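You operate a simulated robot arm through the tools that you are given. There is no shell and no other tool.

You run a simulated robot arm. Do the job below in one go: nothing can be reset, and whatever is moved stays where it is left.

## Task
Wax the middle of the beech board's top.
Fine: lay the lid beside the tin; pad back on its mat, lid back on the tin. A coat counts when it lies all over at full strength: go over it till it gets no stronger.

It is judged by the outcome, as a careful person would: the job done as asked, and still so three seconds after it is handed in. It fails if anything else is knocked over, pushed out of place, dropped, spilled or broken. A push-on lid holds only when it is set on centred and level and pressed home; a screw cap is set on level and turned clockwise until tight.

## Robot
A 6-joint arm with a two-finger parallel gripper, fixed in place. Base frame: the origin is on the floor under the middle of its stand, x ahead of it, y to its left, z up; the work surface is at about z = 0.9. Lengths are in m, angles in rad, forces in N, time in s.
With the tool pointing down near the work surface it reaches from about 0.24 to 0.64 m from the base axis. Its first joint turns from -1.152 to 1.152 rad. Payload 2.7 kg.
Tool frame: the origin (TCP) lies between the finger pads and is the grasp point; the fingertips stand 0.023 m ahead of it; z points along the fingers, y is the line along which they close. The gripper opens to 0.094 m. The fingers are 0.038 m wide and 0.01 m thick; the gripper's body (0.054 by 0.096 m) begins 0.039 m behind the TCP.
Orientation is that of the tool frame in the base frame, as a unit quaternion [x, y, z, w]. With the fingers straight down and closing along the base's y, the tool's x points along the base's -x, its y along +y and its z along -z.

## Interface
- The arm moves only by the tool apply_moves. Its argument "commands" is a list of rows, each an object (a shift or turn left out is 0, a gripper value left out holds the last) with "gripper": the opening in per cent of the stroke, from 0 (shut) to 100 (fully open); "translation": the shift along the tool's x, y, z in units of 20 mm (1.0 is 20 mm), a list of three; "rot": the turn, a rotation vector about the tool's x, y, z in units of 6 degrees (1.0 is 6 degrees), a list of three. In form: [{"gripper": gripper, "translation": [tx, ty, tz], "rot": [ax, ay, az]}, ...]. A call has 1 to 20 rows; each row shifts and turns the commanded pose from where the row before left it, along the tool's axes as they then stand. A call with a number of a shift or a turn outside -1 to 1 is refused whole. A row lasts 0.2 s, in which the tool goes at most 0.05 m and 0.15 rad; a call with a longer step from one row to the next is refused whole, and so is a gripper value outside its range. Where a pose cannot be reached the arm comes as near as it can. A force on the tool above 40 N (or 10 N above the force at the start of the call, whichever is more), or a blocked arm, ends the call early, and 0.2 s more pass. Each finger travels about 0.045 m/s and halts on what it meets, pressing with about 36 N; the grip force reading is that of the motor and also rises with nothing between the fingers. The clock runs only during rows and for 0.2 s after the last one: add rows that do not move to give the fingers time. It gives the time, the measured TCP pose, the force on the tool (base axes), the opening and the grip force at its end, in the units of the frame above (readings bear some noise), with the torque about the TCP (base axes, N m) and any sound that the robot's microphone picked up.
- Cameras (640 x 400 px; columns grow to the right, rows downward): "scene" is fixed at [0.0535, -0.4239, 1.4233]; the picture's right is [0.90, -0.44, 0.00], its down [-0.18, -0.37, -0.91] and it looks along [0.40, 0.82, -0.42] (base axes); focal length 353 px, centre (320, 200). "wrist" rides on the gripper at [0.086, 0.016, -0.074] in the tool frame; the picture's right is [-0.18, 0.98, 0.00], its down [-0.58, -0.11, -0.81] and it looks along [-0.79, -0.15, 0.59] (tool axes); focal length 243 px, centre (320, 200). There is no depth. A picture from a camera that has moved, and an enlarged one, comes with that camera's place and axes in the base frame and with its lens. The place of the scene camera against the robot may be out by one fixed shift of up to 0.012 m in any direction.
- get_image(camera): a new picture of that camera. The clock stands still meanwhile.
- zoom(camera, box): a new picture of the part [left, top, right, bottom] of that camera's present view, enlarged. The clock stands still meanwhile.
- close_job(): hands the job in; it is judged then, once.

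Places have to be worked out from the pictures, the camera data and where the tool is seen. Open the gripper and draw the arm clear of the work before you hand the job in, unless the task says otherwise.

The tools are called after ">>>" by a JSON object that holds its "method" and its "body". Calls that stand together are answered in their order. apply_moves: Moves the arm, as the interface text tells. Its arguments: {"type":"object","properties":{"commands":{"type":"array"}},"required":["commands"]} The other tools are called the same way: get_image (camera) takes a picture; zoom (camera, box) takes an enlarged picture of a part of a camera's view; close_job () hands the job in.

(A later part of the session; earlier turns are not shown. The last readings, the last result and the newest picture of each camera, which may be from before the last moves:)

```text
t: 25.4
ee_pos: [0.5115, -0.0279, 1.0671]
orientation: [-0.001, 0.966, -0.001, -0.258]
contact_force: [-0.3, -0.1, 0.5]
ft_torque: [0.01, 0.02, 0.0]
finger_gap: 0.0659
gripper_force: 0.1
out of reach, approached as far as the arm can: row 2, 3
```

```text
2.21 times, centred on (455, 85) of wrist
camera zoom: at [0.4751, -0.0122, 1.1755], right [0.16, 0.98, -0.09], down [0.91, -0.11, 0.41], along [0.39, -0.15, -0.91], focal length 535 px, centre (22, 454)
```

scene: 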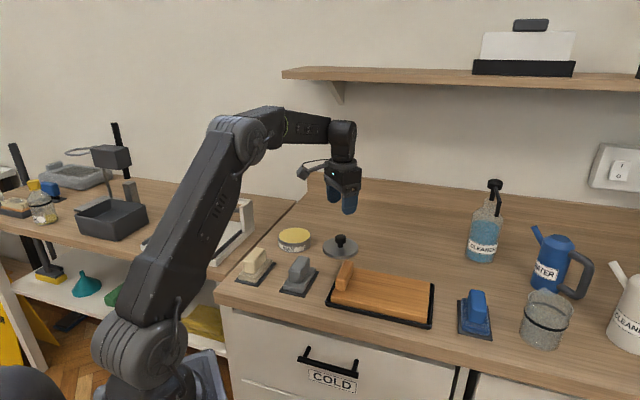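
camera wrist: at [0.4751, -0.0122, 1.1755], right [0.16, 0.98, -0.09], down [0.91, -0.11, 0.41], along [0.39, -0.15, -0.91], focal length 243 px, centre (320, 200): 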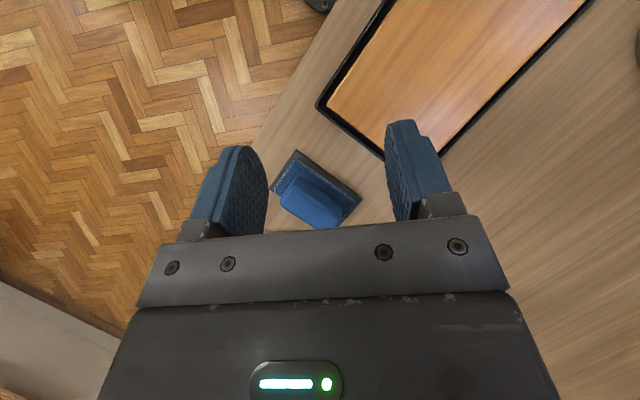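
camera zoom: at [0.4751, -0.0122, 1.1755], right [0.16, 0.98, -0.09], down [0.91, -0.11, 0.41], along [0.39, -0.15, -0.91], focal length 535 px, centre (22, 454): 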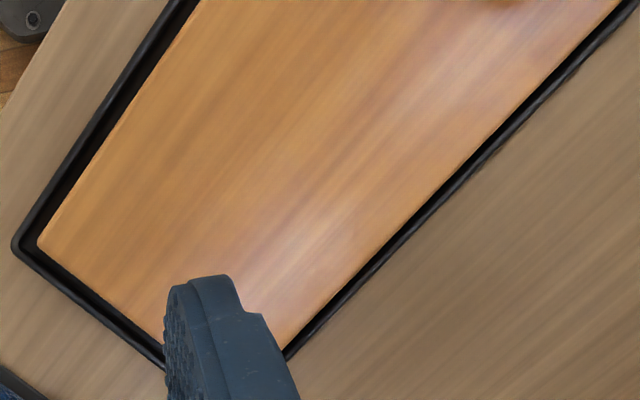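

Blue and beige share the same porous sponge face (for wet work), while the grey one is a smooth dry felt-like pad, which suits wax; I'll use the grey pad and verify it picks up wax. First I back up for a full view of the board to locate it accurately.

>>> {"method": "apply_moves", "body": {"commands": [{"translation": [0.82, 0.914, -0.21]}, {"translation": [0.82, 0.914, -0.21]}, {"translation": [0.82, 0.914, -0.21]}, {"translation": [0.82, 0.914, -0.21]}, {"translation": [0.82, 0.914, -0.21]}, {"translation": [0.82, 0.914, -0.21]}, {"translation": [0.82, 0.914, -0.21]}, {}]}}

>>> {"method": "get_image", "body": {"camera": "wrist"}}

>>> {"method": "zoom", "body": {"camera": "wrist", "box": [200, 40, 440, 240]}}

```text
t: 27.2
ee_pos: [0.4271, 0.0985, 1.1492]
orientation: [-0.001, 0.966, 0.0, -0.258]
contact_force: [-0.1, 0.4, -0.4]
ft_torque: [0.0, 0.0, -0.02]
finger_gap: 0.0655
gripper_force: 0.0
```

```text
taken
camera wrist: at [0.3889, 0.1138, 1.2575], right [0.16, 0.98, -0.09], down [0.91, -0.11, 0.41], along [0.39, -0.15, -0.91], focal length 243 px, centre (320, 200)
```

wrist: 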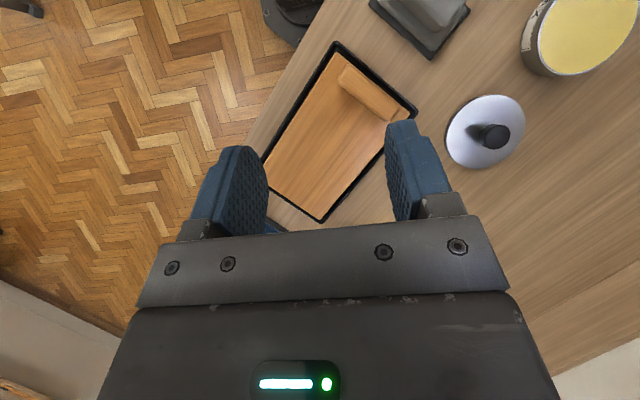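

```text
2.00 times, centred on (320, 140) of wrist
camera zoom: at [0.3889, 0.1138, 1.2575], right [0.16, 0.98, -0.09], down [0.91, -0.11, 0.41], along [0.39, -0.15, -0.91], focal length 485 px, centre (320, 320)
```

zoom: 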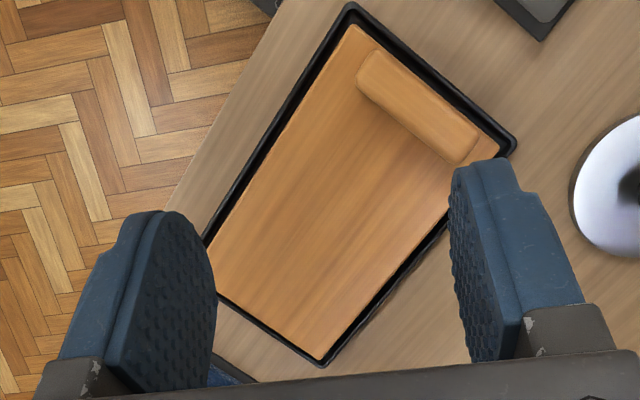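

The board is centred near (0.456, 0.080), about 0.195 × 0.118 m with its long side along (0.69, −0.72), and the grip block is at its near-left end. Now I straighten the tool, move above the grey pad (mat centre ≈ (0.315, 0.208), long axis at 45°) and yaw 45° so the fingers close across its handle.

>>> {"method": "apply_moves", "body": {"commands": [{"rot": [0, -1, 0]}, {"rot": [0, -1, 0]}, {"rot": [0, -1, 0]}, {"rot": [0, -1, 0]}, {"rot": [0, -1, 0]}, {"translation": [0.9333, 0.9125, 0]}, {"translation": [0.9333, 0.9125, 0]}, {"translation": [0.9333, 0.9125, 0], "rot": [0, 0, -0.75]}, {"rot": [0, 0, -0.75]}, {"rot": [0, 0, -1]}, {"rot": [0, 0, -1]}, {"rot": [0, 0, -1]}, {"rot": [0, 0, -1]}, {"rot": [0, 0, -1]}, {"rot": [0, 0, -1]}, {}]}}

>>> {"method": "get_image", "body": {"camera": "wrist"}}

```text
t: 30.6
ee_pos: [0.3713, 0.1528, 1.1504]
orientation: [-0.384, 0.923, 0.0, 0.0]
contact_force: [0.6, -0.2, -0.1]
ft_torque: [0.01, 0.02, 0.01]
finger_gap: 0.0657
gripper_force: 0.1
```

```text
taken
camera wrist: at [0.2986, 0.103, 1.2253], right [-0.57, 0.82, 0.0], down [0.49, 0.34, 0.81], along [0.66, 0.46, -0.59], focal length 243 px, centre (320, 200)
```

wrist: 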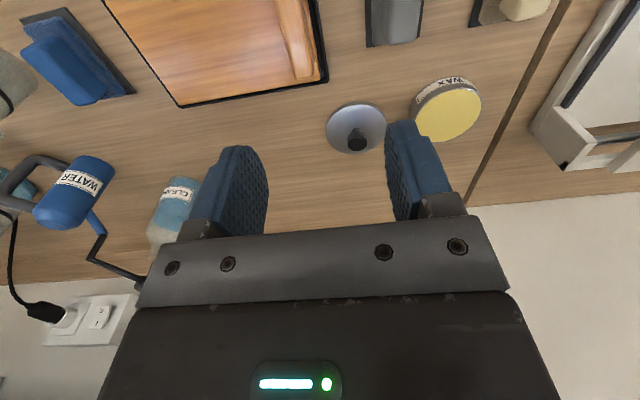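

I'm half-way (needed twice the shift); continuing along the tool's y toward the grey pad and lowering somewhat.

>>> {"method": "apply_moves", "body": {"commands": [{"translation": [0, 0.985, 0]}, {"translation": [0, 0.985, 0]}, {"translation": [0, 0.985, 0]}, {"translation": [0, 0.985, 0]}, {"translation": [0, 0, 1]}, {"translation": [0, 0, 1]}, {"translation": [0, 0, 1]}, {"translation": [0, 0, 1]}, {}]}}

>>> {"method": "get_image", "body": {"camera": "wrist"}}

>>> {"method": "zoom", "body": {"camera": "wrist", "box": [230, 0, 430, 130]}}

```text
t: 32.6
ee_pos: [0.3148, 0.2099, 1.0696]
orientation: [-0.383, 0.924, 0.0, 0.0]
contact_force: [0.1, -0.5, 0.4]
ft_torque: [0.01, 0.03, 0.04]
finger_gap: 0.0658
gripper_force: 0.0
```

```text
taken
camera wrist: at [0.2433, 0.1595, 1.1438], right [-0.57, 0.82, 0.0], down [0.49, 0.34, 0.81], along [0.67, 0.46, -0.59], focal length 243 px, centre (320, 200)
```

wrist: 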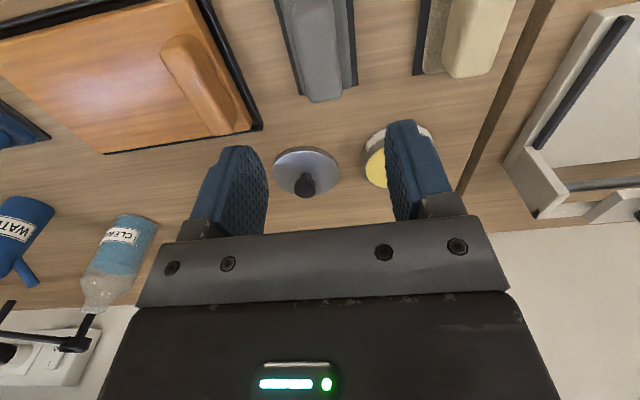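

```text
3.08 times, centred on (330, 65) of wrist
camera zoom: at [0.2433, 0.1595, 1.1438], right [-0.57, 0.82, 0.0], down [0.49, 0.34, 0.81], along [0.67, 0.46, -0.59], focal length 746 px, centre (289, 615)
```

zoom: 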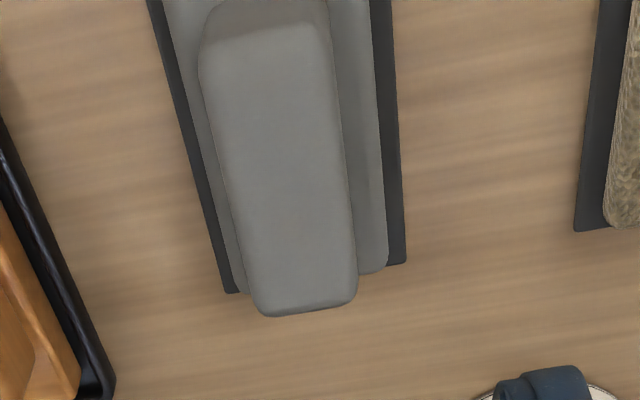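

The handle is centred under the tool (offset <1.5 mm) and aligned. I descend to z≈0.947 so the tips straddle the handle just above the pad base, and close.

>>> {"method": "apply_moves", "body": {"commands": [{"translation": [0, -0.05, 1]}, {"translation": [0, 0, 1]}, {"translation": [0, 0, 1]}, {"translation": [0, 0, 1]}, {"translation": [0, 0, 1]}, {"translation": [0, 0, 0.6]}, {"translation": [0, 0, 0.5]}, {}, {"gripper": 0}, {}, {}, {}, {}, {}]}}

>>> {"method": "zoom", "body": {"camera": "scene", "box": [230, 190, 370, 310]}}

>>> {"method": "get_image", "body": {"camera": "wrist"}}

```text
t: 35.6
ee_pos: [0.3149, 0.2087, 0.9465]
orientation: [-0.383, 0.924, 0.001, 0.0]
contact_force: [-0.4, -0.6, -0.5]
ft_torque: [0.06, -0.02, -0.01]
finger_gap: 0.0292
gripper_force: 36.2
```

```text
3.33 times, centred on (300, 250) of scene
camera zoom: at [0.0535, -0.4239, 1.4233], right [0.9, -0.44, 0.0], down [-0.18, -0.37, -0.91], along [0.4, 0.82, -0.42], focal length 1176 px, centre (387, 33)
```

zoom: 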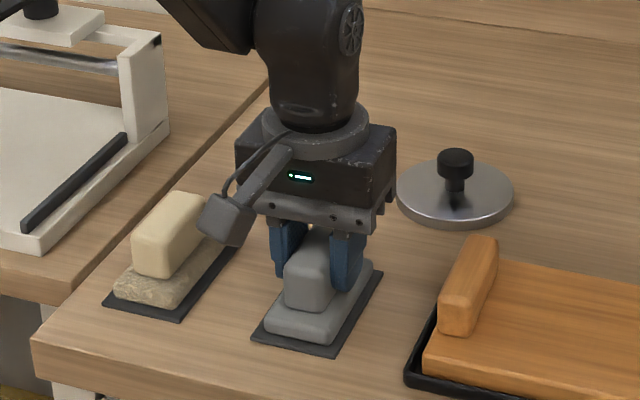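

```text
taken
camera wrist: at [0.2435, 0.1577, 1.0225], right [-0.57, 0.82, 0.0], down [0.49, 0.34, 0.81], along [0.66, 0.46, -0.59], focal length 243 px, centre (320, 200)
```

wrist: 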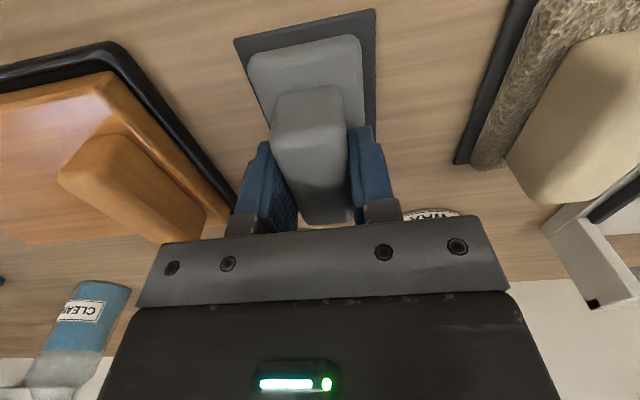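

The grey handle is held (gap 29 mm). I lift it 60 mm and check that the mat stays and how the pad's face looks.

>>> {"method": "apply_moves", "body": {"commands": [{"translation": [0, 0, -0.5]}, {"translation": [0, 0, -0.5]}, {"translation": [0, 0, -1]}, {"translation": [0, 0, -1]}, {"translation": [0, 0, -1]}, {}]}}

>>> {"method": "zoom", "body": {"camera": "scene", "box": [230, 190, 370, 310]}}

>>> {"method": "get_image", "body": {"camera": "wrist"}}

```text
t: 37.0
ee_pos: [0.315, 0.2094, 1.0278]
orientation: [-0.383, 0.924, 0.001, 0.0]
contact_force: [0.5, -0.5, -0.5]
ft_torque: [-0.03, -0.01, 0.0]
finger_gap: 0.0291
gripper_force: 36.3
```

```text
3.33 times, centred on (300, 250) of scene
camera zoom: at [0.0535, -0.4239, 1.4233], right [0.9, -0.44, 0.0], down [-0.18, -0.37, -0.91], along [0.4, 0.82, -0.42], focal length 1176 px, centre (387, 33)
```

zoom: 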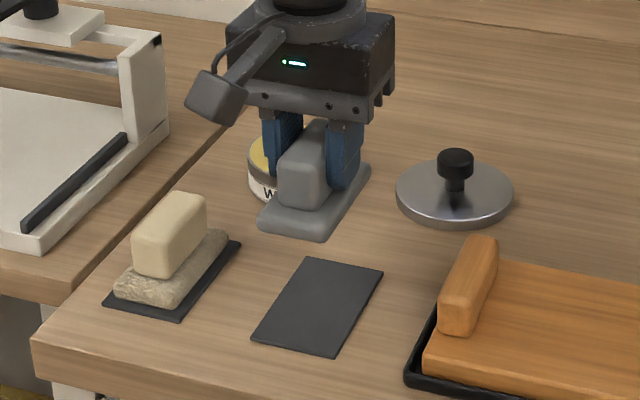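

```text
taken
camera wrist: at [0.2427, 0.159, 1.1034], right [-0.57, 0.82, 0.0], down [0.49, 0.34, 0.81], along [0.66, 0.46, -0.59], focal length 243 px, centre (320, 200)
```

wrist: 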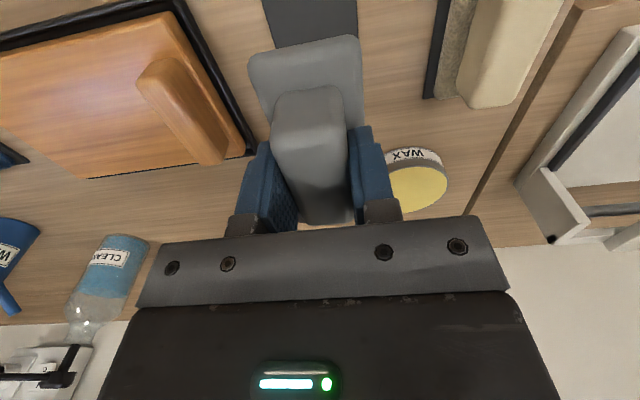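

The mat stayed put and the pad came up clean. I carry it over the tin centre (0.3685, 0.368) at this height and look.

>>> {"method": "apply_moves", "body": {"commands": [{"translation": [-0.939, 0.461, 0]}, {"translation": [-0.939, 0.461, 0]}, {"translation": [-0.939, 0.461, 0]}, {"translation": [-0.939, 0.461, 0]}, {"translation": [-0.939, 0.461, 0]}, {"translation": [-0.939, 0.461, 0]}, {"translation": [-0.939, 0.461, 0]}, {"translation": [-0.939, 0.461, 0]}, {"translation": [0, 0, 0.75]}, {"translation": [0, 0, 0.75]}, {}]}}

>>> {"method": "zoom", "body": {"camera": "scene", "box": [240, 170, 350, 270]}}

>>> {"method": "get_image", "body": {"camera": "wrist"}}

```text
t: 39.4
ee_pos: [0.3703, 0.368, 0.9977]
orientation: [-0.383, 0.924, 0.0, 0.0]
contact_force: [0.8, -0.8, -0.3]
ft_torque: [-0.03, -0.01, -0.02]
finger_gap: 0.0293
gripper_force: 35.8
```

```text
4.00 times, centred on (295, 220) of scene
camera zoom: at [0.0535, -0.4239, 1.4233], right [0.9, -0.44, 0.0], down [-0.18, -0.37, -0.91], along [0.4, 0.82, -0.42], focal length 1411 px, centre (420, 120)
```

zoom: 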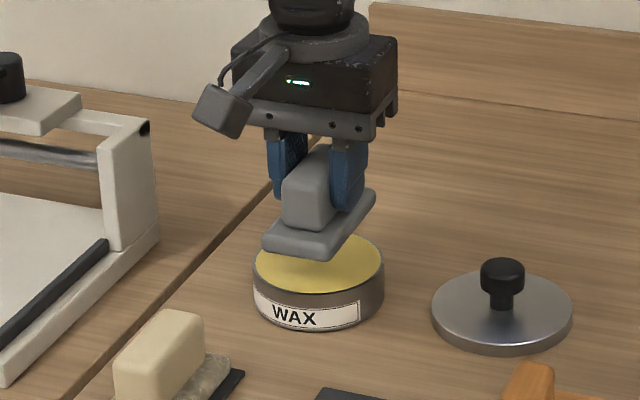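

```text
taken
camera wrist: at [0.2984, 0.3177, 1.0731], right [-0.57, 0.82, 0.0], down [0.49, 0.34, 0.81], along [0.66, 0.46, -0.59], focal length 243 px, centre (320, 200)
```

wrist: 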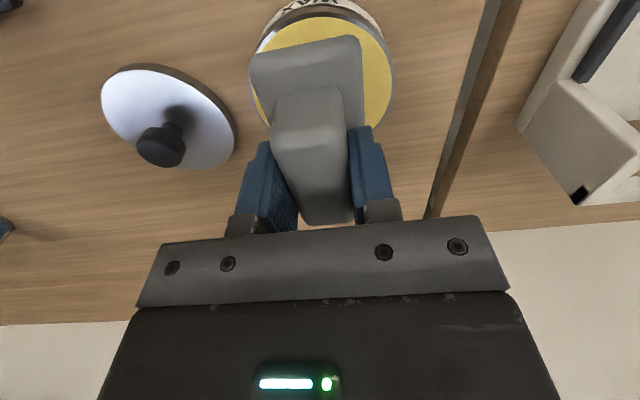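

The pad is centred over the wax. I lower to just above the rim and then press gently in small steps.

>>> {"method": "apply_moves", "body": {"commands": [{"translation": [0, 0, 0.5]}, {"translation": [0, 0, 0.5]}, {"translation": [0, 0, 0.15]}, {"translation": [0, 0, 0.15]}, {}]}}

>>> {"method": "zoom", "body": {"camera": "scene", "box": [260, 200, 330, 260]}}

```text
t: 40.6
ee_pos: [0.3693, 0.3676, 0.9722]
orientation: [-0.384, 0.923, 0.0, 0.003]
contact_force: [-0.9, -1.7, 14.9]
ft_torque: [-0.5, 0.57, 0.01]
finger_gap: 0.0293
gripper_force: 36.4
```

```text
6.67 times, centred on (295, 230) of scene
camera zoom: at [0.0533, -0.4241, 1.4233], right [0.9, -0.44, 0.0], down [-0.18, -0.37, -0.91], along [0.4, 0.82, -0.42], focal length 2351 px, centre (487, 0)
```

zoom: 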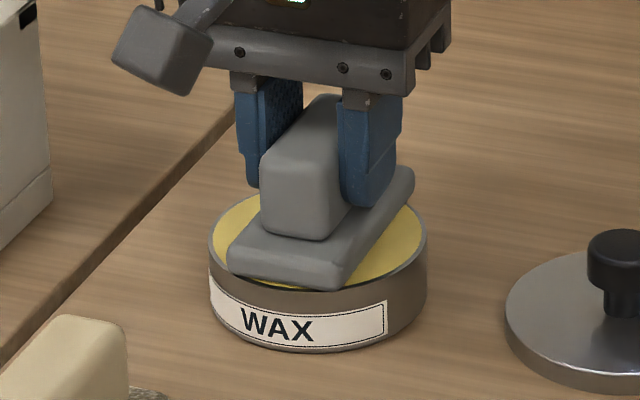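

The pad touches at z≈0.972 with the force toward its near end, so it sits about 2–3 mm too near. I lift slightly, shift 3 mm forward along the pad's length and press again.

>>> {"method": "apply_moves", "body": {"commands": [{"translation": [0, 0, -0.25]}, {"translation": [-0.13, 0, 0]}, {"translation": [0, 0, 0.2]}, {"translation": [0, 0, 0.1]}, {}, {}]}}

```text
t: 42.0
ee_pos: [0.3725, 0.369, 0.9732]
orientation: [-0.383, 0.924, 0.001, 0.001]
contact_force: [-11.5, -6.1, 31.8]
ft_torque: [-0.65, 0.8, -0.04]
finger_gap: 0.0291
gripper_force: 36.2
```

Force is now 32 N and better centred, but with some sideways load. Let me look before going on.

>>> {"method": "zoom", "body": {"camera": "scene", "box": [260, 200, 330, 260]}}

>>> {"method": "get_image", "body": {"camera": "wrist"}}

```text
6.67 times, centred on (295, 230) of scene
camera zoom: at [0.0528, -0.4244, 1.4232], right [0.9, -0.44, 0.0], down [-0.18, -0.37, -0.91], along [0.4, 0.82, -0.42], focal length 2351 px, centre (487, 0)
```

zoom: 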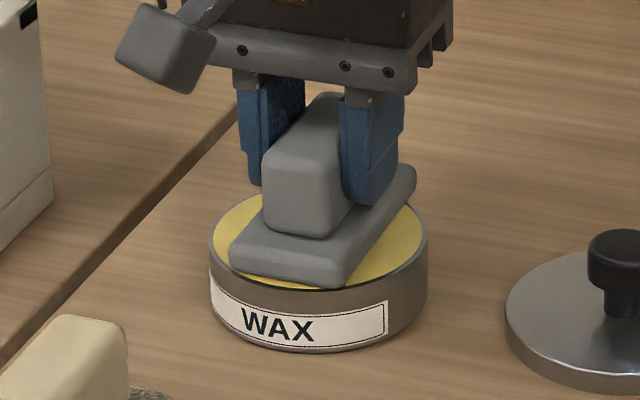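

```text
taken
camera wrist: at [0.2998, 0.3186, 1.0479], right [-0.57, 0.82, 0.0], down [0.48, 0.33, 0.81], along [0.67, 0.46, -0.59], focal length 243 px, centre (320, 200)
```

wrist: 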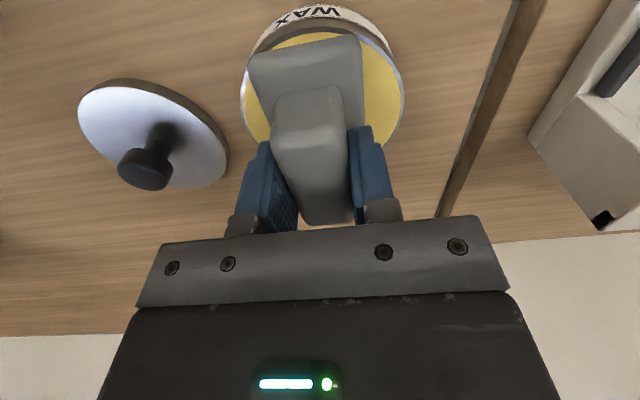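

The pad now lies on the wax surface. I lift straight up, then carry it high toward the board and tilt it to check its face for wax.

>>> {"method": "apply_moves", "body": {"commands": [{"translation": [0, 0, -0.25]}, {"translation": [0, 0, -0.5]}, {"translation": [0, 0, -1]}, {"translation": [0, 0, -1]}, {"translation": [0, 0, -1]}, {"translation": [0, 0, -1]}, {"translation": [0, 0, -1]}, {"translation": [0, 0, -1]}, {"translation": [0, 0, -1]}, {}]}}

>>> {"method": "zoom", "body": {"camera": "scene", "box": [240, 150, 350, 270]}}

```text
t: 44.2
ee_pos: [0.3714, 0.3692, 1.1267]
orientation: [-0.383, 0.924, 0.001, 0.0]
contact_force: [0.0, -0.7, -0.7]
ft_torque: [0.03, -0.03, -0.01]
finger_gap: 0.029
gripper_force: 36.3
```

```text
3.33 times, centred on (295, 210) of scene
camera zoom: at [0.0535, -0.4239, 1.4233], right [0.9, -0.44, 0.0], down [-0.18, -0.37, -0.91], along [0.4, 0.82, -0.42], focal length 1176 px, centre (403, 167)
```

zoom: 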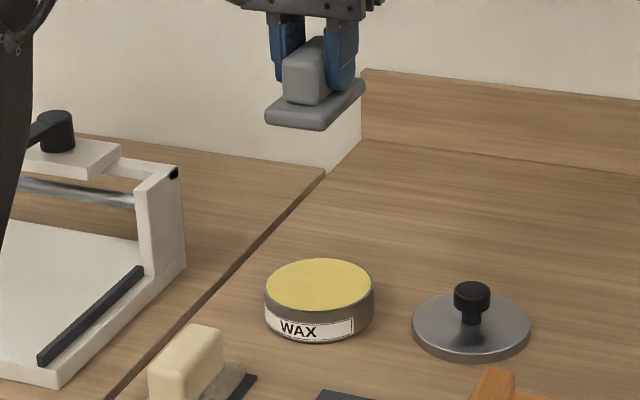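

The tin hasn't moved. I now carry the pad high toward the board and then tilt it so the scene camera can see its face.

>>> {"method": "apply_moves", "body": {"commands": [{"translation": [0.787, -0.975, 0]}, {"translation": [0.787, -0.975, 0]}, {"translation": [0.787, -0.975, 0]}, {"translation": [0.787, -0.975, 0]}, {"translation": [0.787, -0.975, 0]}, {"translation": [0.787, -0.975, 0]}, {"translation": [0.787, -0.975, 0]}, {"translation": [0.787, -0.975, 0]}, {"translation": [0.787, -0.975, 0]}, {"translation": [0, 0, -1]}, {"rot": [0.41, 0.91, 0]}, {"rot": [0.41, 0.91, 0]}, {"rot": [0.41, 0.91, 0]}, {"rot": [0.41, 0.91, 0]}, {"rot": [0.41, 0.91, 0]}, {"rot": [0.41, 0.91, 0]}, {"rot": [0.41, 0.91, 0]}, {"rot": [0.41, 0.91, 0]}, {}]}}

>>> {"method": "get_image", "body": {"camera": "scene"}}

```text
t: 48.2
ee_pos: [0.3959, 0.1439, 1.1462]
orientation: [-0.351, 0.843, -0.297, -0.278]
contact_force: [-0.4, 0.7, -1.5]
ft_torque: [0.05, 0.02, -0.02]
finger_gap: 0.0292
gripper_force: 36.7
```

```text
taken
```

scene: 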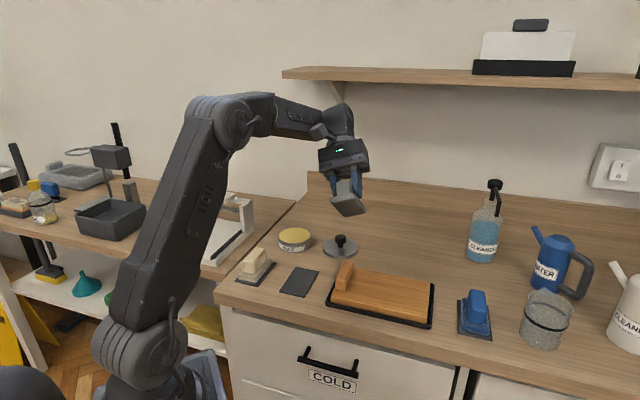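

The tilt worked; zooming on the pad's face.

>>> {"method": "zoom", "body": {"camera": "scene", "box": [315, 165, 385, 225]}}

>>> {"method": "apply_moves", "body": {"commands": [{"rot": [0.41, 0.91, 0]}, {"rot": [0.41, 0.91, 0]}, {"rot": [0.41, 0.91, 0]}, {}]}}

>>> {"method": "zoom", "body": {"camera": "scene", "box": [315, 165, 385, 225]}}

```text
6.67 times, centred on (350, 195) of scene
camera zoom: at [0.0535, -0.4239, 1.4233], right [0.9, -0.44, 0.0], down [-0.18, -0.37, -0.91], along [0.4, 0.82, -0.42], focal length 2351 px, centre (120, 233)
```

zoom: 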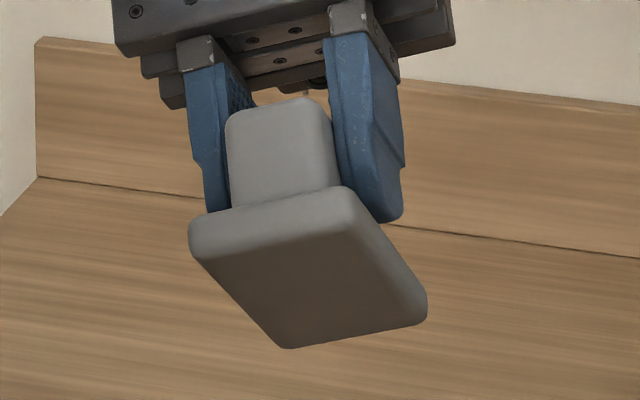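

```text
t: 49.2
ee_pos: [0.3831, 0.1114, 1.1065]
orientation: [-0.322, 0.776, -0.397, -0.371]
contact_force: [-0.3, 0.2, -0.5]
ft_torque: [0.0, 0.02, -0.01]
finger_gap: 0.0291
gripper_force: 35.8
out of reach, approached as far as the arm can: row 1, 2, 3
```

```text
6.67 times, centred on (350, 195) of scene
camera zoom: at [0.0535, -0.4239, 1.4233], right [0.9, -0.44, 0.0], down [-0.18, -0.37, -0.91], along [0.4, 0.82, -0.42], focal length 2351 px, centre (120, 233)
```

zoom: 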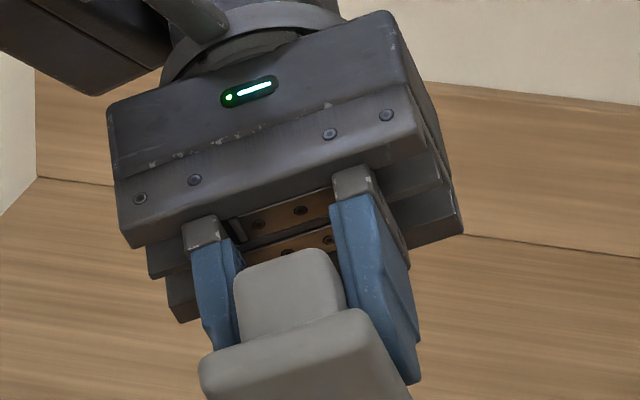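

The tilt limit was reached. Let me look at the face at this angle before straightening.

>>> {"method": "zoom", "body": {"camera": "scene", "box": [315, 190, 385, 250]}}

>>> {"method": "zoom", "body": {"camera": "scene", "box": [270, 220, 320, 260]}}

```text
6.67 times, centred on (350, 220) of scene
camera zoom: at [0.0535, -0.4239, 1.4233], right [0.9, -0.44, 0.0], down [-0.18, -0.37, -0.91], along [0.4, 0.82, -0.42], focal length 2351 px, centre (120, 67)
```

zoom: 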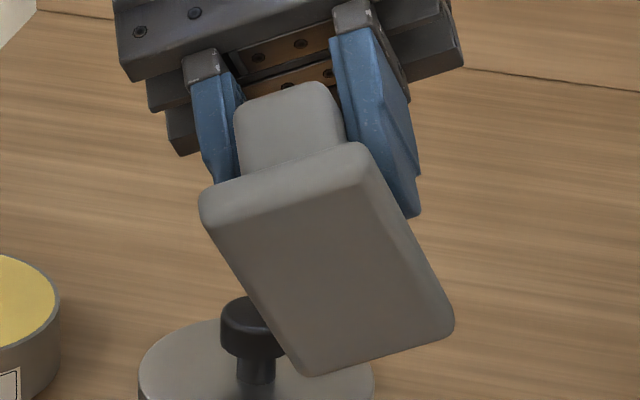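

```text
10.00 times, centred on (295, 240) of scene
camera zoom: at [0.0535, -0.4239, 1.4233], right [0.9, -0.44, 0.0], down [-0.18, -0.37, -0.91], along [0.4, 0.82, -0.42], focal length 3527 px, centre (570, -200)
```

zoom: 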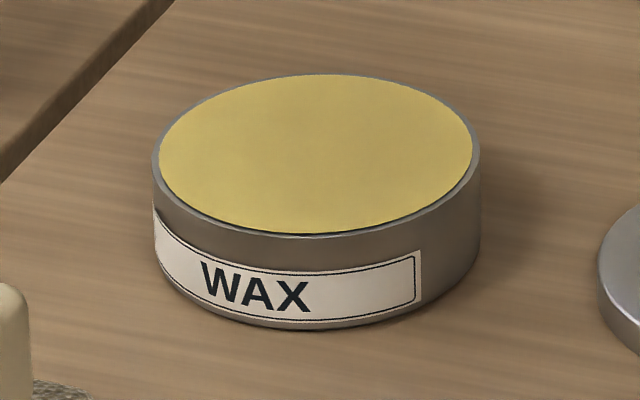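

No wax colour is visible on the grey face, though it may simply not show. I straighten the tool again, then test with a light pass on the board's middle.

>>> {"method": "apply_moves", "body": {"commands": [{"rot": [-0.41, -0.91, 0]}, {"rot": [-0.41, -0.91, 0]}, {"rot": [-0.41, -0.91, 0]}, {}]}}

```text
t: 50.2
ee_pos: [0.3821, 0.1114, 1.1056]
orientation: [-0.351, 0.844, -0.296, -0.278]
contact_force: [0.3, 0.9, -0.8]
ft_torque: [0.0, -0.04, 0.01]
finger_gap: 0.0294
gripper_force: 36.0
```

>>> {"method": "apply_moves", "body": {"commands": [{"rot": [-0.41, -0.91, 0]}, {"rot": [-0.41, -0.91, 0]}, {"rot": [-0.41, -0.91, 0]}, {"rot": [-0.41, -0.91, 0]}, {"rot": [-0.41, -0.91, 0]}, {"rot": [-0.41, -0.91, 0]}, {"rot": [-0.41, -0.91, 0]}, {"rot": [-0.41, -0.91, 0]}, {}]}}

```text
t: 52.2
ee_pos: [0.3832, 0.1103, 1.1066]
orientation: [-0.384, 0.923, -0.001, 0.001]
contact_force: [0.6, 0.4, -0.5]
ft_torque: [-0.01, -0.02, 0.01]
finger_gap: 0.0293
gripper_force: 35.5
```

Upright again. I move the pad above the board's middle and lower it to about 30 mm above the surface, then check alignment.

>>> {"method": "apply_moves", "body": {"commands": [{"translation": [-0.3725, -0.9125, 0]}, {"translation": [-0.3725, -0.9125, 0]}, {"translation": [-0.3725, -0.9125, 0]}, {"translation": [-0.3725, -0.9125, 0]}, {"translation": [0, 0, 1]}, {"translation": [0, 0, 1]}, {"translation": [0, 0, 1]}, {"translation": [0, 0, 1]}, {"translation": [0, 0, 1]}, {}]}}

>>> {"method": "zoom", "body": {"camera": "scene", "box": [310, 190, 450, 330]}}

>>> {"method": "get_image", "body": {"camera": "wrist"}}

```text
t: 54.4
ee_pos: [0.4555, 0.0794, 1.0059]
orientation: [-0.383, 0.924, 0.0, 0.0]
contact_force: [-0.3, 0.3, -0.6]
ft_torque: [0.0, -0.01, 0.0]
finger_gap: 0.0293
gripper_force: 35.7
```

```text
2.86 times, centred on (380, 260) of scene
camera zoom: at [0.0535, -0.4239, 1.4233], right [0.9, -0.44, 0.0], down [-0.18, -0.37, -0.91], along [0.4, 0.82, -0.42], focal length 1008 px, centre (149, 29)
```

zoom: 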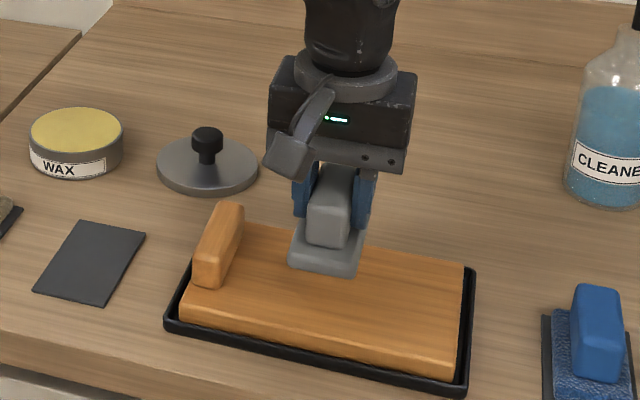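

```text
taken
camera wrist: at [0.3833, 0.0294, 1.0811], right [-0.57, 0.82, 0.0], down [0.49, 0.34, 0.81], along [0.66, 0.46, -0.59], focal length 243 px, centre (320, 200)
```

wrist: 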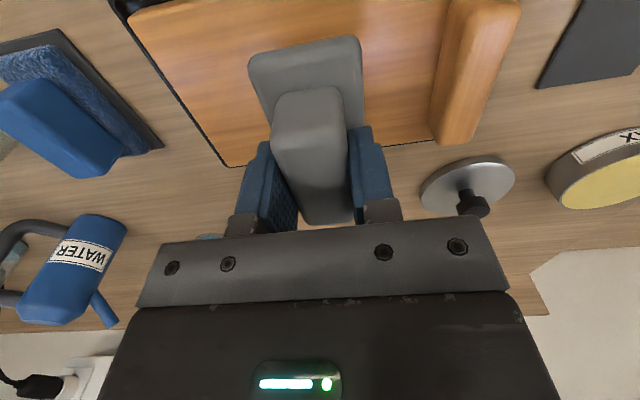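

The pad is over the board's middle. I lower it to near the surface, then in 2 mm steps to find contact.

>>> {"method": "apply_moves", "body": {"commands": [{"translation": [0, 0, 0.8]}, {"translation": [0, 0, 0.7]}, {"translation": [0, 0, 0.1]}, {"translation": [0, 0, 0.1]}, {"translation": [0, 0, 0.1]}, {}]}}

```text
t: 55.8
ee_pos: [0.4541, 0.0803, 0.9709]
orientation: [-0.383, 0.924, 0.001, -0.001]
contact_force: [0.2, 0.2, -0.5]
ft_torque: [0.0, -0.02, -0.03]
finger_gap: 0.0291
gripper_force: 36.0
```

>>> {"method": "apply_moves", "body": {"commands": [{"translation": [0, 0, 0.1]}, {"translation": [0, 0, 0.1]}, {"translation": [0, 0, 0.1]}, {}]}}

>>> {"method": "zoom", "body": {"camera": "scene", "box": [320, 230, 440, 330]}}

```text
t: 56.8
ee_pos: [0.4541, 0.0806, 0.966]
orientation: [-0.384, 0.923, 0.0, 0.0]
contact_force: [-1.7, -1.7, 6.5]
ft_torque: [0.24, -0.08, 0.06]
finger_gap: 0.0294
gripper_force: 35.9
```

```text
4.00 times, centred on (380, 280) of scene
camera zoom: at [0.0533, -0.4239, 1.4233], right [0.9, -0.44, 0.0], down [-0.18, -0.37, -0.91], along [0.4, 0.82, -0.42], focal length 1411 px, centre (80, -120)
```

zoom: 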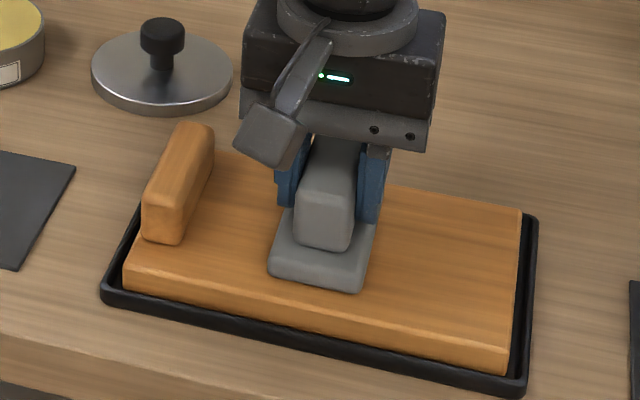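

Contact at z 0.966 with 6.5 N, so the board top is near z 0.922. I do a short trial stroke ±20 mm along the board and lift to see whether a coat appears.

>>> {"method": "apply_moves", "body": {"commands": [{"translation": [0, 0.5, 0.02]}, {"translation": [0, 0.5, 0]}, {"translation": [0, -0.5, 0]}, {"translation": [0, -0.5, 0]}, {"translation": [0, -0.5, 0]}, {"translation": [0, -0.5, 0]}, {"translation": [0, 0.5, 0]}, {"translation": [0, 0.5, 0]}, {}]}}

>>> {"method": "apply_moves", "body": {"commands": [{"translation": [0, 0, -0.5]}, {"translation": [0, 0, -1]}, {"translation": [0, 0, -1]}, {"translation": [0, 0, -1]}, {"translation": [0, 0, -1]}, {"translation": [0.5, 1, -1]}, {"translation": [0.5, 1, 0]}, {"translation": [0.5, 1, 0]}, {"translation": [0.5, 1, 0]}, {"translation": [0, 1, 0]}, {}]}}

>>> {"method": "zoom", "body": {"camera": "scene", "box": [320, 230, 440, 330]}}

>>> {"method": "get_image", "body": {"camera": "wrist"}}

```text
t: 58.8
ee_pos: [0.4566, 0.0803, 0.9645]
orientation: [-0.384, 0.924, -0.001, 0.001]
contact_force: [7.1, -9.1, 12.3]
ft_torque: [-0.14, -0.28, -0.15]
finger_gap: 0.0293
gripper_force: 36.1
```

```text
t: 61.2
ee_pos: [0.3552, 0.1234, 1.0743]
orientation: [-0.384, 0.923, 0.0, 0.0]
contact_force: [1.2, -0.6, -0.1]
ft_torque: [0.01, 0.03, 0.01]
finger_gap: 0.0293
gripper_force: 36.2
```

```text
4.00 times, centred on (380, 280) of scene
camera zoom: at [0.0535, -0.4239, 1.4233], right [0.9, -0.44, 0.0], down [-0.18, -0.37, -0.91], along [0.4, 0.82, -0.42], focal length 1411 px, centre (80, -120)
```

zoom: 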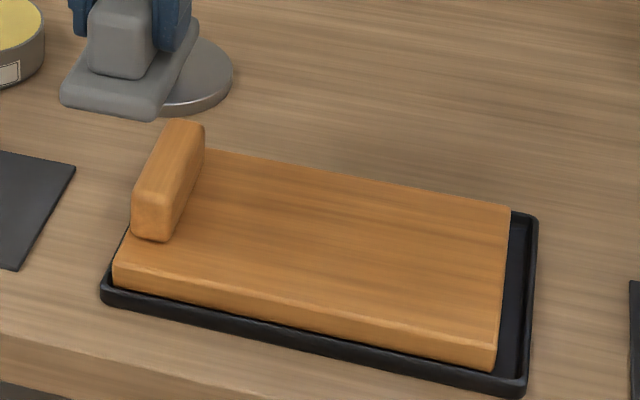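

```text
taken
camera wrist: at [0.2833, 0.0735, 1.1494], right [-0.57, 0.82, 0.0], down [0.49, 0.34, 0.81], along [0.67, 0.46, -0.59], focal length 243 px, centre (320, 200)
```

wrist: 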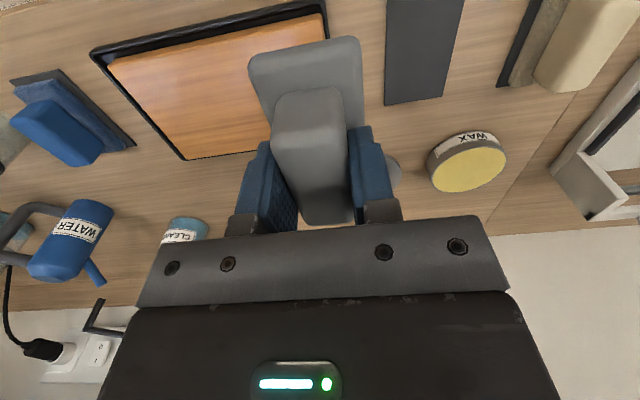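

The board slid a little to the left inside its tray (friction ≈ 0.9), and I see no clear coat. Zooming in for any change in sheen on its middle.

>>> {"method": "zoom", "body": {"camera": "scene", "box": [340, 260, 430, 320]}}

>>> {"method": "zoom", "body": {"camera": "wrist", "box": [90, 0, 330, 170]}}

```text
6.67 times, centred on (385, 290) of scene
camera zoom: at [0.0535, -0.4239, 1.4233], right [0.9, -0.44, 0.0], down [-0.18, -0.37, -0.91], along [0.4, 0.82, -0.42], focal length 2351 px, centre (-113, -400)
```

zoom: 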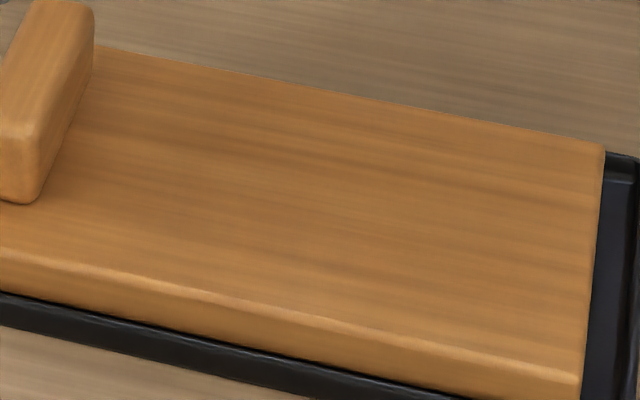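

```text
2.35 times, centred on (210, 85) of wrist
camera zoom: at [0.2833, 0.0735, 1.1494], right [-0.57, 0.82, 0.0], down [0.49, 0.34, 0.81], along [0.67, 0.46, -0.59], focal length 571 px, centre (579, 471)
```

zoom: 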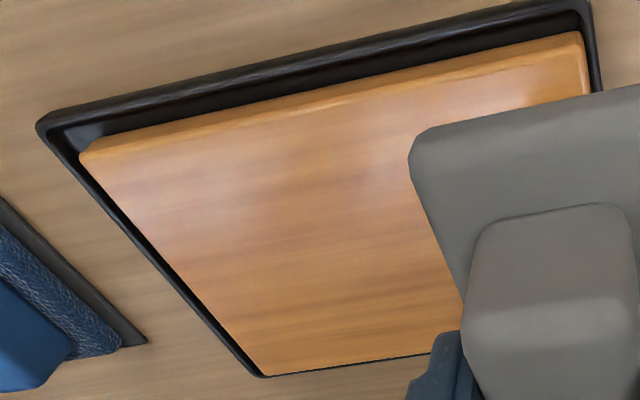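

No coat is visible. I check how far the wax lies below the tin's rim, since the pad may have been bridging the rim.

>>> {"method": "zoom", "body": {"camera": "scene", "box": [278, 238, 312, 258]}}

>>> {"method": "zoom", "body": {"camera": "scene", "box": [278, 224, 312, 244]}}

>>> {"method": "zoom", "body": {"camera": "wrist", "box": [415, 120, 525, 200]}}

```text
16.00 times, centred on (295, 248) of scene
camera zoom: at [0.0535, -0.4239, 1.4233], right [0.9, -0.44, 0.0], down [-0.18, -0.37, -0.91], along [0.4, 0.82, -0.42], focal length 5643 px, centre (720, -568)
```

zoom: 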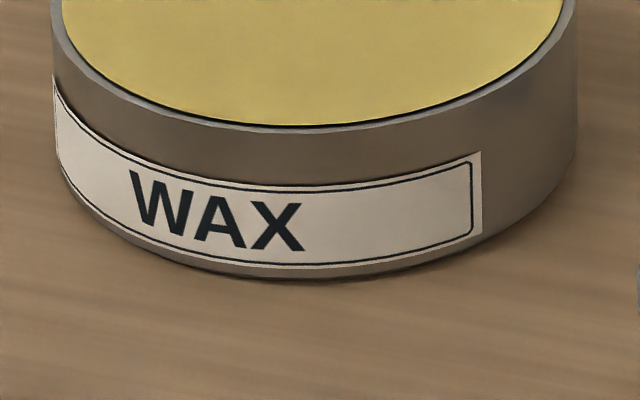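

```text
16.00 times, centred on (295, 234) of scene
camera zoom: at [0.0535, -0.4239, 1.4233], right [0.9, -0.44, 0.0], down [-0.18, -0.37, -0.91], along [0.4, 0.82, -0.42], focal length 5643 px, centre (720, -344)
```

zoom: 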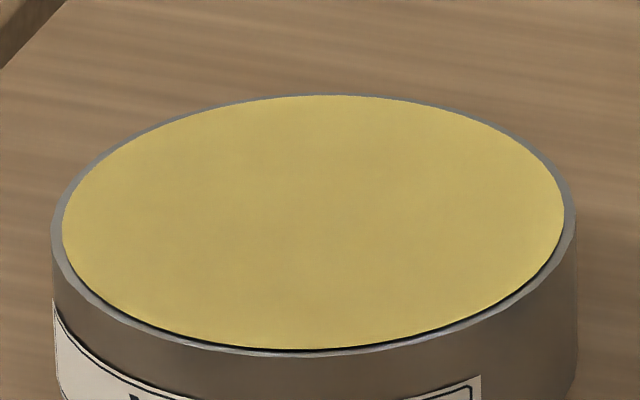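

```text
5.00 times, centred on (470, 160) of wrist
camera zoom: at [0.2833, 0.0735, 1.1494], right [-0.57, 0.82, 0.0], down [0.49, 0.34, 0.81], along [0.67, 0.46, -0.59], focal length 1213 px, centre (-430, 400)
```

zoom: 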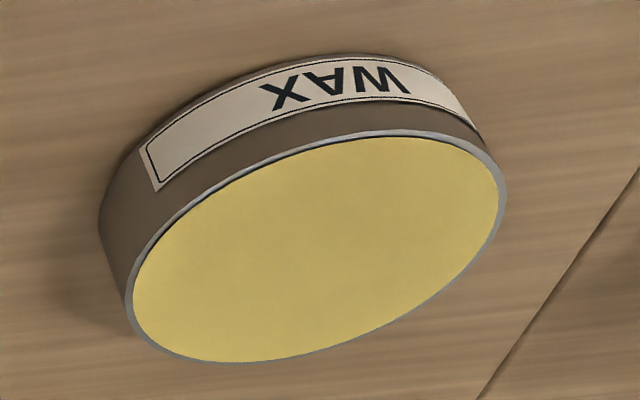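

The wax stands at or slightly above the rim, so the pad did touch it. One quick pass may simply be too faint to see, so I return to the board's middle and make a series of strokes with the grey pad, then compare.

>>> {"method": "apply_moves", "body": {"commands": [{"translation": [-0.286, -0.926, 0]}, {"translation": [-0.286, -0.926, 0]}, {"translation": [-0.286, -0.926, 0]}, {"translation": [-0.286, -0.926, 0]}, {"translation": [-0.286, -0.926, 0]}, {"translation": [-0.286, -0.926, 0]}, {"translation": [-0.286, -0.926, 0]}, {"translation": [0, 0, 1]}, {"translation": [0, 0, 1]}, {"translation": [0, 0, 1]}, {"translation": [0, 0, 1]}, {"translation": [0, 0, 0.9]}, {"translation": [0, 0, 0.3]}, {}]}}

```text
t: 64.2
ee_pos: [0.4758, 0.0596, 0.9711]
orientation: [-0.383, 0.924, 0.0, 0.0]
contact_force: [-0.8, -0.3, -0.6]
ft_torque: [0.02, -0.01, 0.0]
finger_gap: 0.0292
gripper_force: 36.0
```

>>> {"method": "apply_moves", "body": {"commands": [{"translation": [0, 0, 0.15]}, {"translation": [0, 0, 0.1]}, {"translation": [0, 0, 0.08]}, {}]}}

```text
t: 65.2
ee_pos: [0.4755, 0.06, 0.9651]
orientation: [-0.383, 0.924, -0.001, 0.001]
contact_force: [-4.7, -0.7, 17.9]
ft_torque: [0.0, 0.3, -0.01]
finger_gap: 0.0292
gripper_force: 35.9
```

Contact is 18 N; I ease slightly and stroke back and forth 70 mm along the board.

>>> {"method": "apply_moves", "body": {"commands": [{"translation": [0, 0.7, -0.02]}, {"translation": [0, 0.7, 0]}, {"translation": [0, 0.7, 0]}, {"translation": [0, 0.7, 0]}, {"translation": [0, 0.7, 0]}, {"translation": [0, -0.7, 0]}, {"translation": [0, -0.7, 0]}, {"translation": [0, -0.7, 0]}, {"translation": [0, -0.7, 0]}, {"translation": [0, -0.7, 0]}, {"translation": [0, 0.7, 0]}, {"translation": [0, 0.7, 0]}, {"translation": [0, 0.7, 0]}, {"translation": [0, 0.7, 0]}, {"translation": [0, 0.7, 0]}, {}]}}

>>> {"method": "zoom", "body": {"camera": "scene", "box": [320, 230, 440, 330]}}

```text
t: 68.6
ee_pos: [0.4277, 0.1104, 0.9651]
orientation: [-0.383, 0.924, -0.001, 0.002]
contact_force: [10.8, -9.1, 22.5]
ft_torque: [-0.27, -0.09, 0.09]
finger_gap: 0.0294
gripper_force: 35.9
```

```text
4.00 times, centred on (380, 280) of scene
camera zoom: at [0.0535, -0.4242, 1.4232], right [0.9, -0.44, 0.0], down [-0.18, -0.37, -0.91], along [0.4, 0.82, -0.42], focal length 1411 px, centre (80, -120)
```

zoom: 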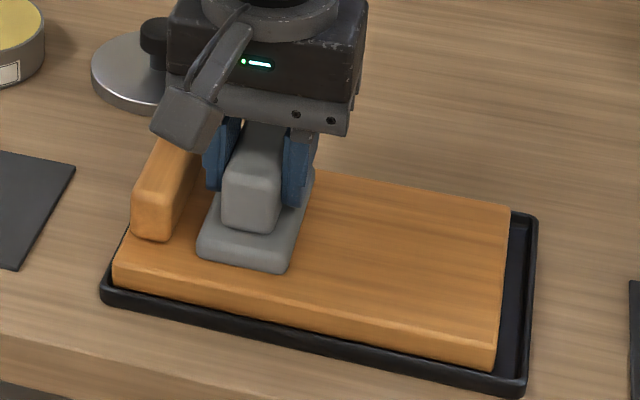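

Checking the exposed middle after three firm passes.

>>> {"method": "zoom", "body": {"camera": "scene", "box": [370, 270, 430, 315]}}

>>> {"method": "get_image", "body": {"camera": "wrist"}}

```text
8.89 times, centred on (400, 292) of scene
camera zoom: at [0.0535, -0.4242, 1.4232], right [0.9, -0.44, 0.0], down [-0.18, -0.37, -0.91], along [0.4, 0.82, -0.42], focal length 3135 px, centre (-391, -622)
```

zoom: 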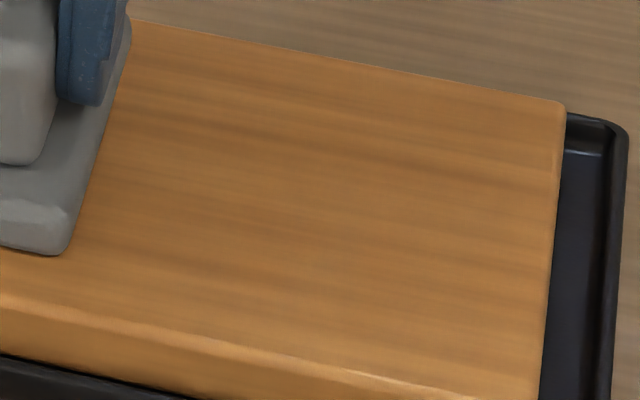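

```text
taken
camera wrist: at [0.3559, 0.0592, 1.0398], right [-0.57, 0.82, 0.0], down [0.48, 0.34, 0.81], along [0.67, 0.46, -0.59], focal length 243 px, centre (320, 200)
```

wrist: 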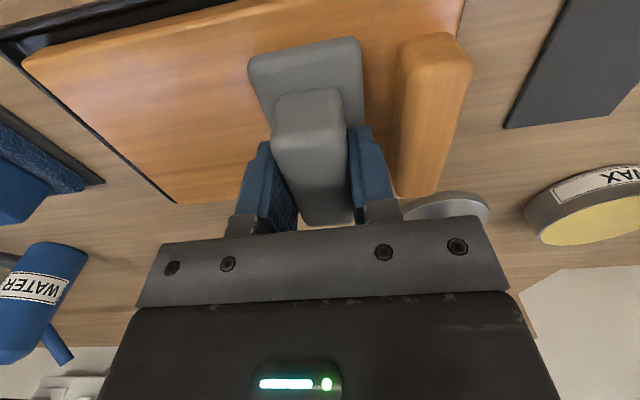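

Still no visible coat, so either the grey pad didn't load or it isn't the right one. I'll re-dip it once more with a longer, well-centred press, then inspect its face again.

>>> {"method": "apply_moves", "body": {"commands": [{"translation": [0, 0, -0.5]}, {"translation": [0, 0, -1]}, {"translation": [0, 0, -1]}, {"translation": [0, 0, -1]}, {"translation": [-0.589, 0.954, 0]}, {"translation": [-0.589, 0.954, 0]}, {"translation": [-0.589, 0.954, 0]}, {"translation": [-0.589, 0.954, 0]}, {"translation": [-0.589, 0.954, 0]}, {"translation": [-0.589, 0.954, 0]}, {"translation": [-0.589, 0.954, 0]}, {"translation": [-0.589, 0.954, 0]}, {"translation": [-0.589, 0.954, 0]}, {"translation": [-0.589, 0.954, 0]}, {"translation": [-0.589, 0.954, 0]}, {"translation": [-0.5, 0.6, 0]}, {}]}}

>>> {"method": "zoom", "body": {"camera": "scene", "box": [320, 230, 440, 330]}}

>>> {"method": "get_image", "body": {"camera": "wrist"}}

```text
t: 72.2
ee_pos: [0.367, 0.3665, 1.0353]
orientation: [-0.383, 0.924, -0.001, 0.0]
contact_force: [-0.6, -1.1, -0.5]
ft_torque: [-0.01, 0.0, -0.01]
finger_gap: 0.0293
gripper_force: 36.1
```

```text
4.00 times, centred on (380, 280) of scene
camera zoom: at [0.0535, -0.4239, 1.4233], right [0.9, -0.44, 0.0], down [-0.18, -0.37, -0.91], along [0.4, 0.82, -0.42], focal length 1411 px, centre (80, -120)
```

zoom: 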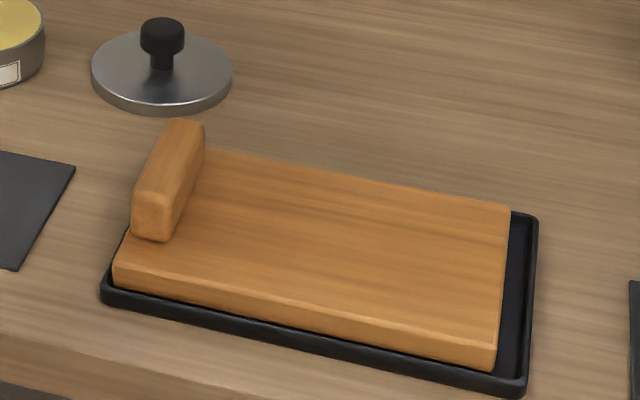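

```text
taken
camera wrist: at [0.2951, 0.3164, 1.1107], right [-0.57, 0.82, 0.0], down [0.49, 0.34, 0.81], along [0.67, 0.46, -0.59], focal length 243 px, centre (320, 200)
```

wrist: 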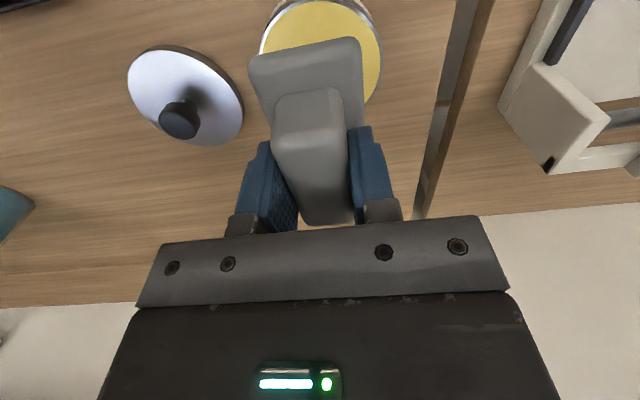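

The board still looks bare. I re-dip now: lower onto the wax and hold about two seconds at moderate force.

>>> {"method": "apply_moves", "body": {"commands": [{"translation": [-0.13, 0, 1]}, {"translation": [0, 0, 1]}, {"translation": [0, 0, 0.8]}, {"translation": [0, 0, 0.2]}, {"translation": [0, 0, 0.1]}, {}]}}

```text
t: 73.6
ee_pos: [0.3686, 0.3684, 0.9751]
orientation: [-0.384, 0.923, 0.0, 0.001]
contact_force: [-0.9, -2.1, 5.6]
ft_torque: [0.09, -0.08, -0.04]
finger_gap: 0.0294
gripper_force: 36.2
```

Contact 5.6 N, reasonably centred. Pressing 1.5 mm further and holding.

>>> {"method": "apply_moves", "body": {"commands": [{"translation": [0, 0, 0.08]}, {}, {}, {}, {}, {"translation": [0.05, 0.05, 0]}, {"translation": [-0.1, 0, 0]}, {"translation": [0.05, -0.1, 0]}, {"translation": [0, 0.05, 0]}, {}, {}]}}

>>> {"method": "zoom", "body": {"camera": "scene", "box": [260, 200, 330, 260]}}

```text
t: 76.0
ee_pos: [0.3696, 0.3689, 0.9732]
orientation: [-0.383, 0.924, 0.0, 0.002]
contact_force: [-2.6, 0.3, 28.8]
ft_torque: [-0.19, 0.24, -0.01]
finger_gap: 0.0292
gripper_force: 36.1
```

```text
6.67 times, centred on (295, 230) of scene
camera zoom: at [0.0531, -0.4242, 1.4232], right [0.9, -0.44, 0.0], down [-0.18, -0.37, -0.91], along [0.4, 0.82, -0.42], focal length 2351 px, centre (487, 0)
```

zoom: 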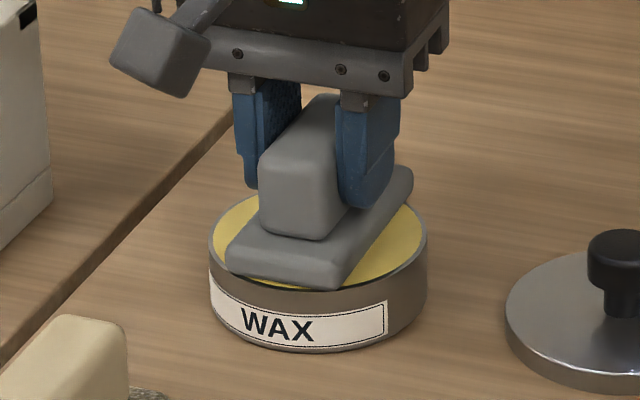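

The press is now well centred at 29 N. I lift off, carry the pad to the clear spot and tilt it to inspect the face.

>>> {"method": "apply_moves", "body": {"commands": [{"translation": [0, 0, -0.3]}, {"translation": [0, 0, -1]}, {"translation": [0, 0, -1]}, {"translation": [0, 0, -1]}, {"translation": [0, 0, -1]}, {"translation": [0, 0, -1]}, {"translation": [0, 0, -1]}, {"translation": [0, 0, -1]}, {"translation": [0, 0, -1]}, {"translation": [0.787, -0.975, 0]}, {"translation": [0.787, -0.975, 0]}, {"translation": [0.787, -0.975, 0]}, {"translation": [0.787, -0.975, 0]}, {"translation": [0.787, -0.975, 0]}, {"translation": [0.787, -0.975, 0]}, {"translation": [0.787, -0.975, 0]}, {"translation": [0.787, -0.975, 0]}, {"translation": [0.787, -0.975, 0]}, {}]}}

>>> {"method": "apply_moves", "body": {"commands": [{"rot": [0.41, 0.91, 0]}, {"rot": [0.41, 0.91, 0]}, {"rot": [0.41, 0.91, 0]}, {"rot": [0.41, 0.91, 0]}, {"rot": [0.41, 0.91, 0]}, {"rot": [0.41, 0.91, 0]}, {"rot": [0.41, 0.91, 0]}, {"rot": [0.41, 0.91, 0]}, {}]}}

>>> {"method": "zoom", "body": {"camera": "scene", "box": [315, 165, 385, 225]}}

```text
t: 80.0
ee_pos: [0.3923, 0.1428, 1.1348]
orientation: [-0.383, 0.924, 0.001, 0.0]
contact_force: [-0.8, -0.2, -1.1]
ft_torque: [-0.03, 0.01, -0.01]
finger_gap: 0.0291
gripper_force: 35.6
```

```text
t: 82.0
ee_pos: [0.394, 0.1433, 1.1378]
orientation: [-0.35, 0.844, -0.297, -0.279]
contact_force: [0.5, 0.4, -0.9]
ft_torque: [0.04, -0.01, 0.01]
finger_gap: 0.0294
gripper_force: 36.0
```

```text
6.67 times, centred on (350, 195) of scene
camera zoom: at [0.0535, -0.4239, 1.4233], right [0.9, -0.44, 0.0], down [-0.18, -0.37, -0.91], along [0.4, 0.82, -0.42], focal length 2351 px, centre (120, 233)
```

zoom: 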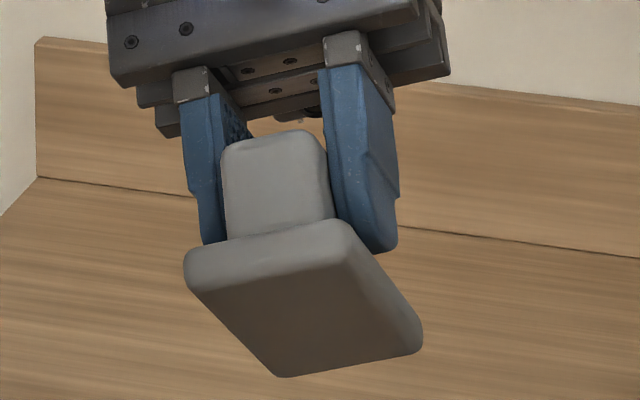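

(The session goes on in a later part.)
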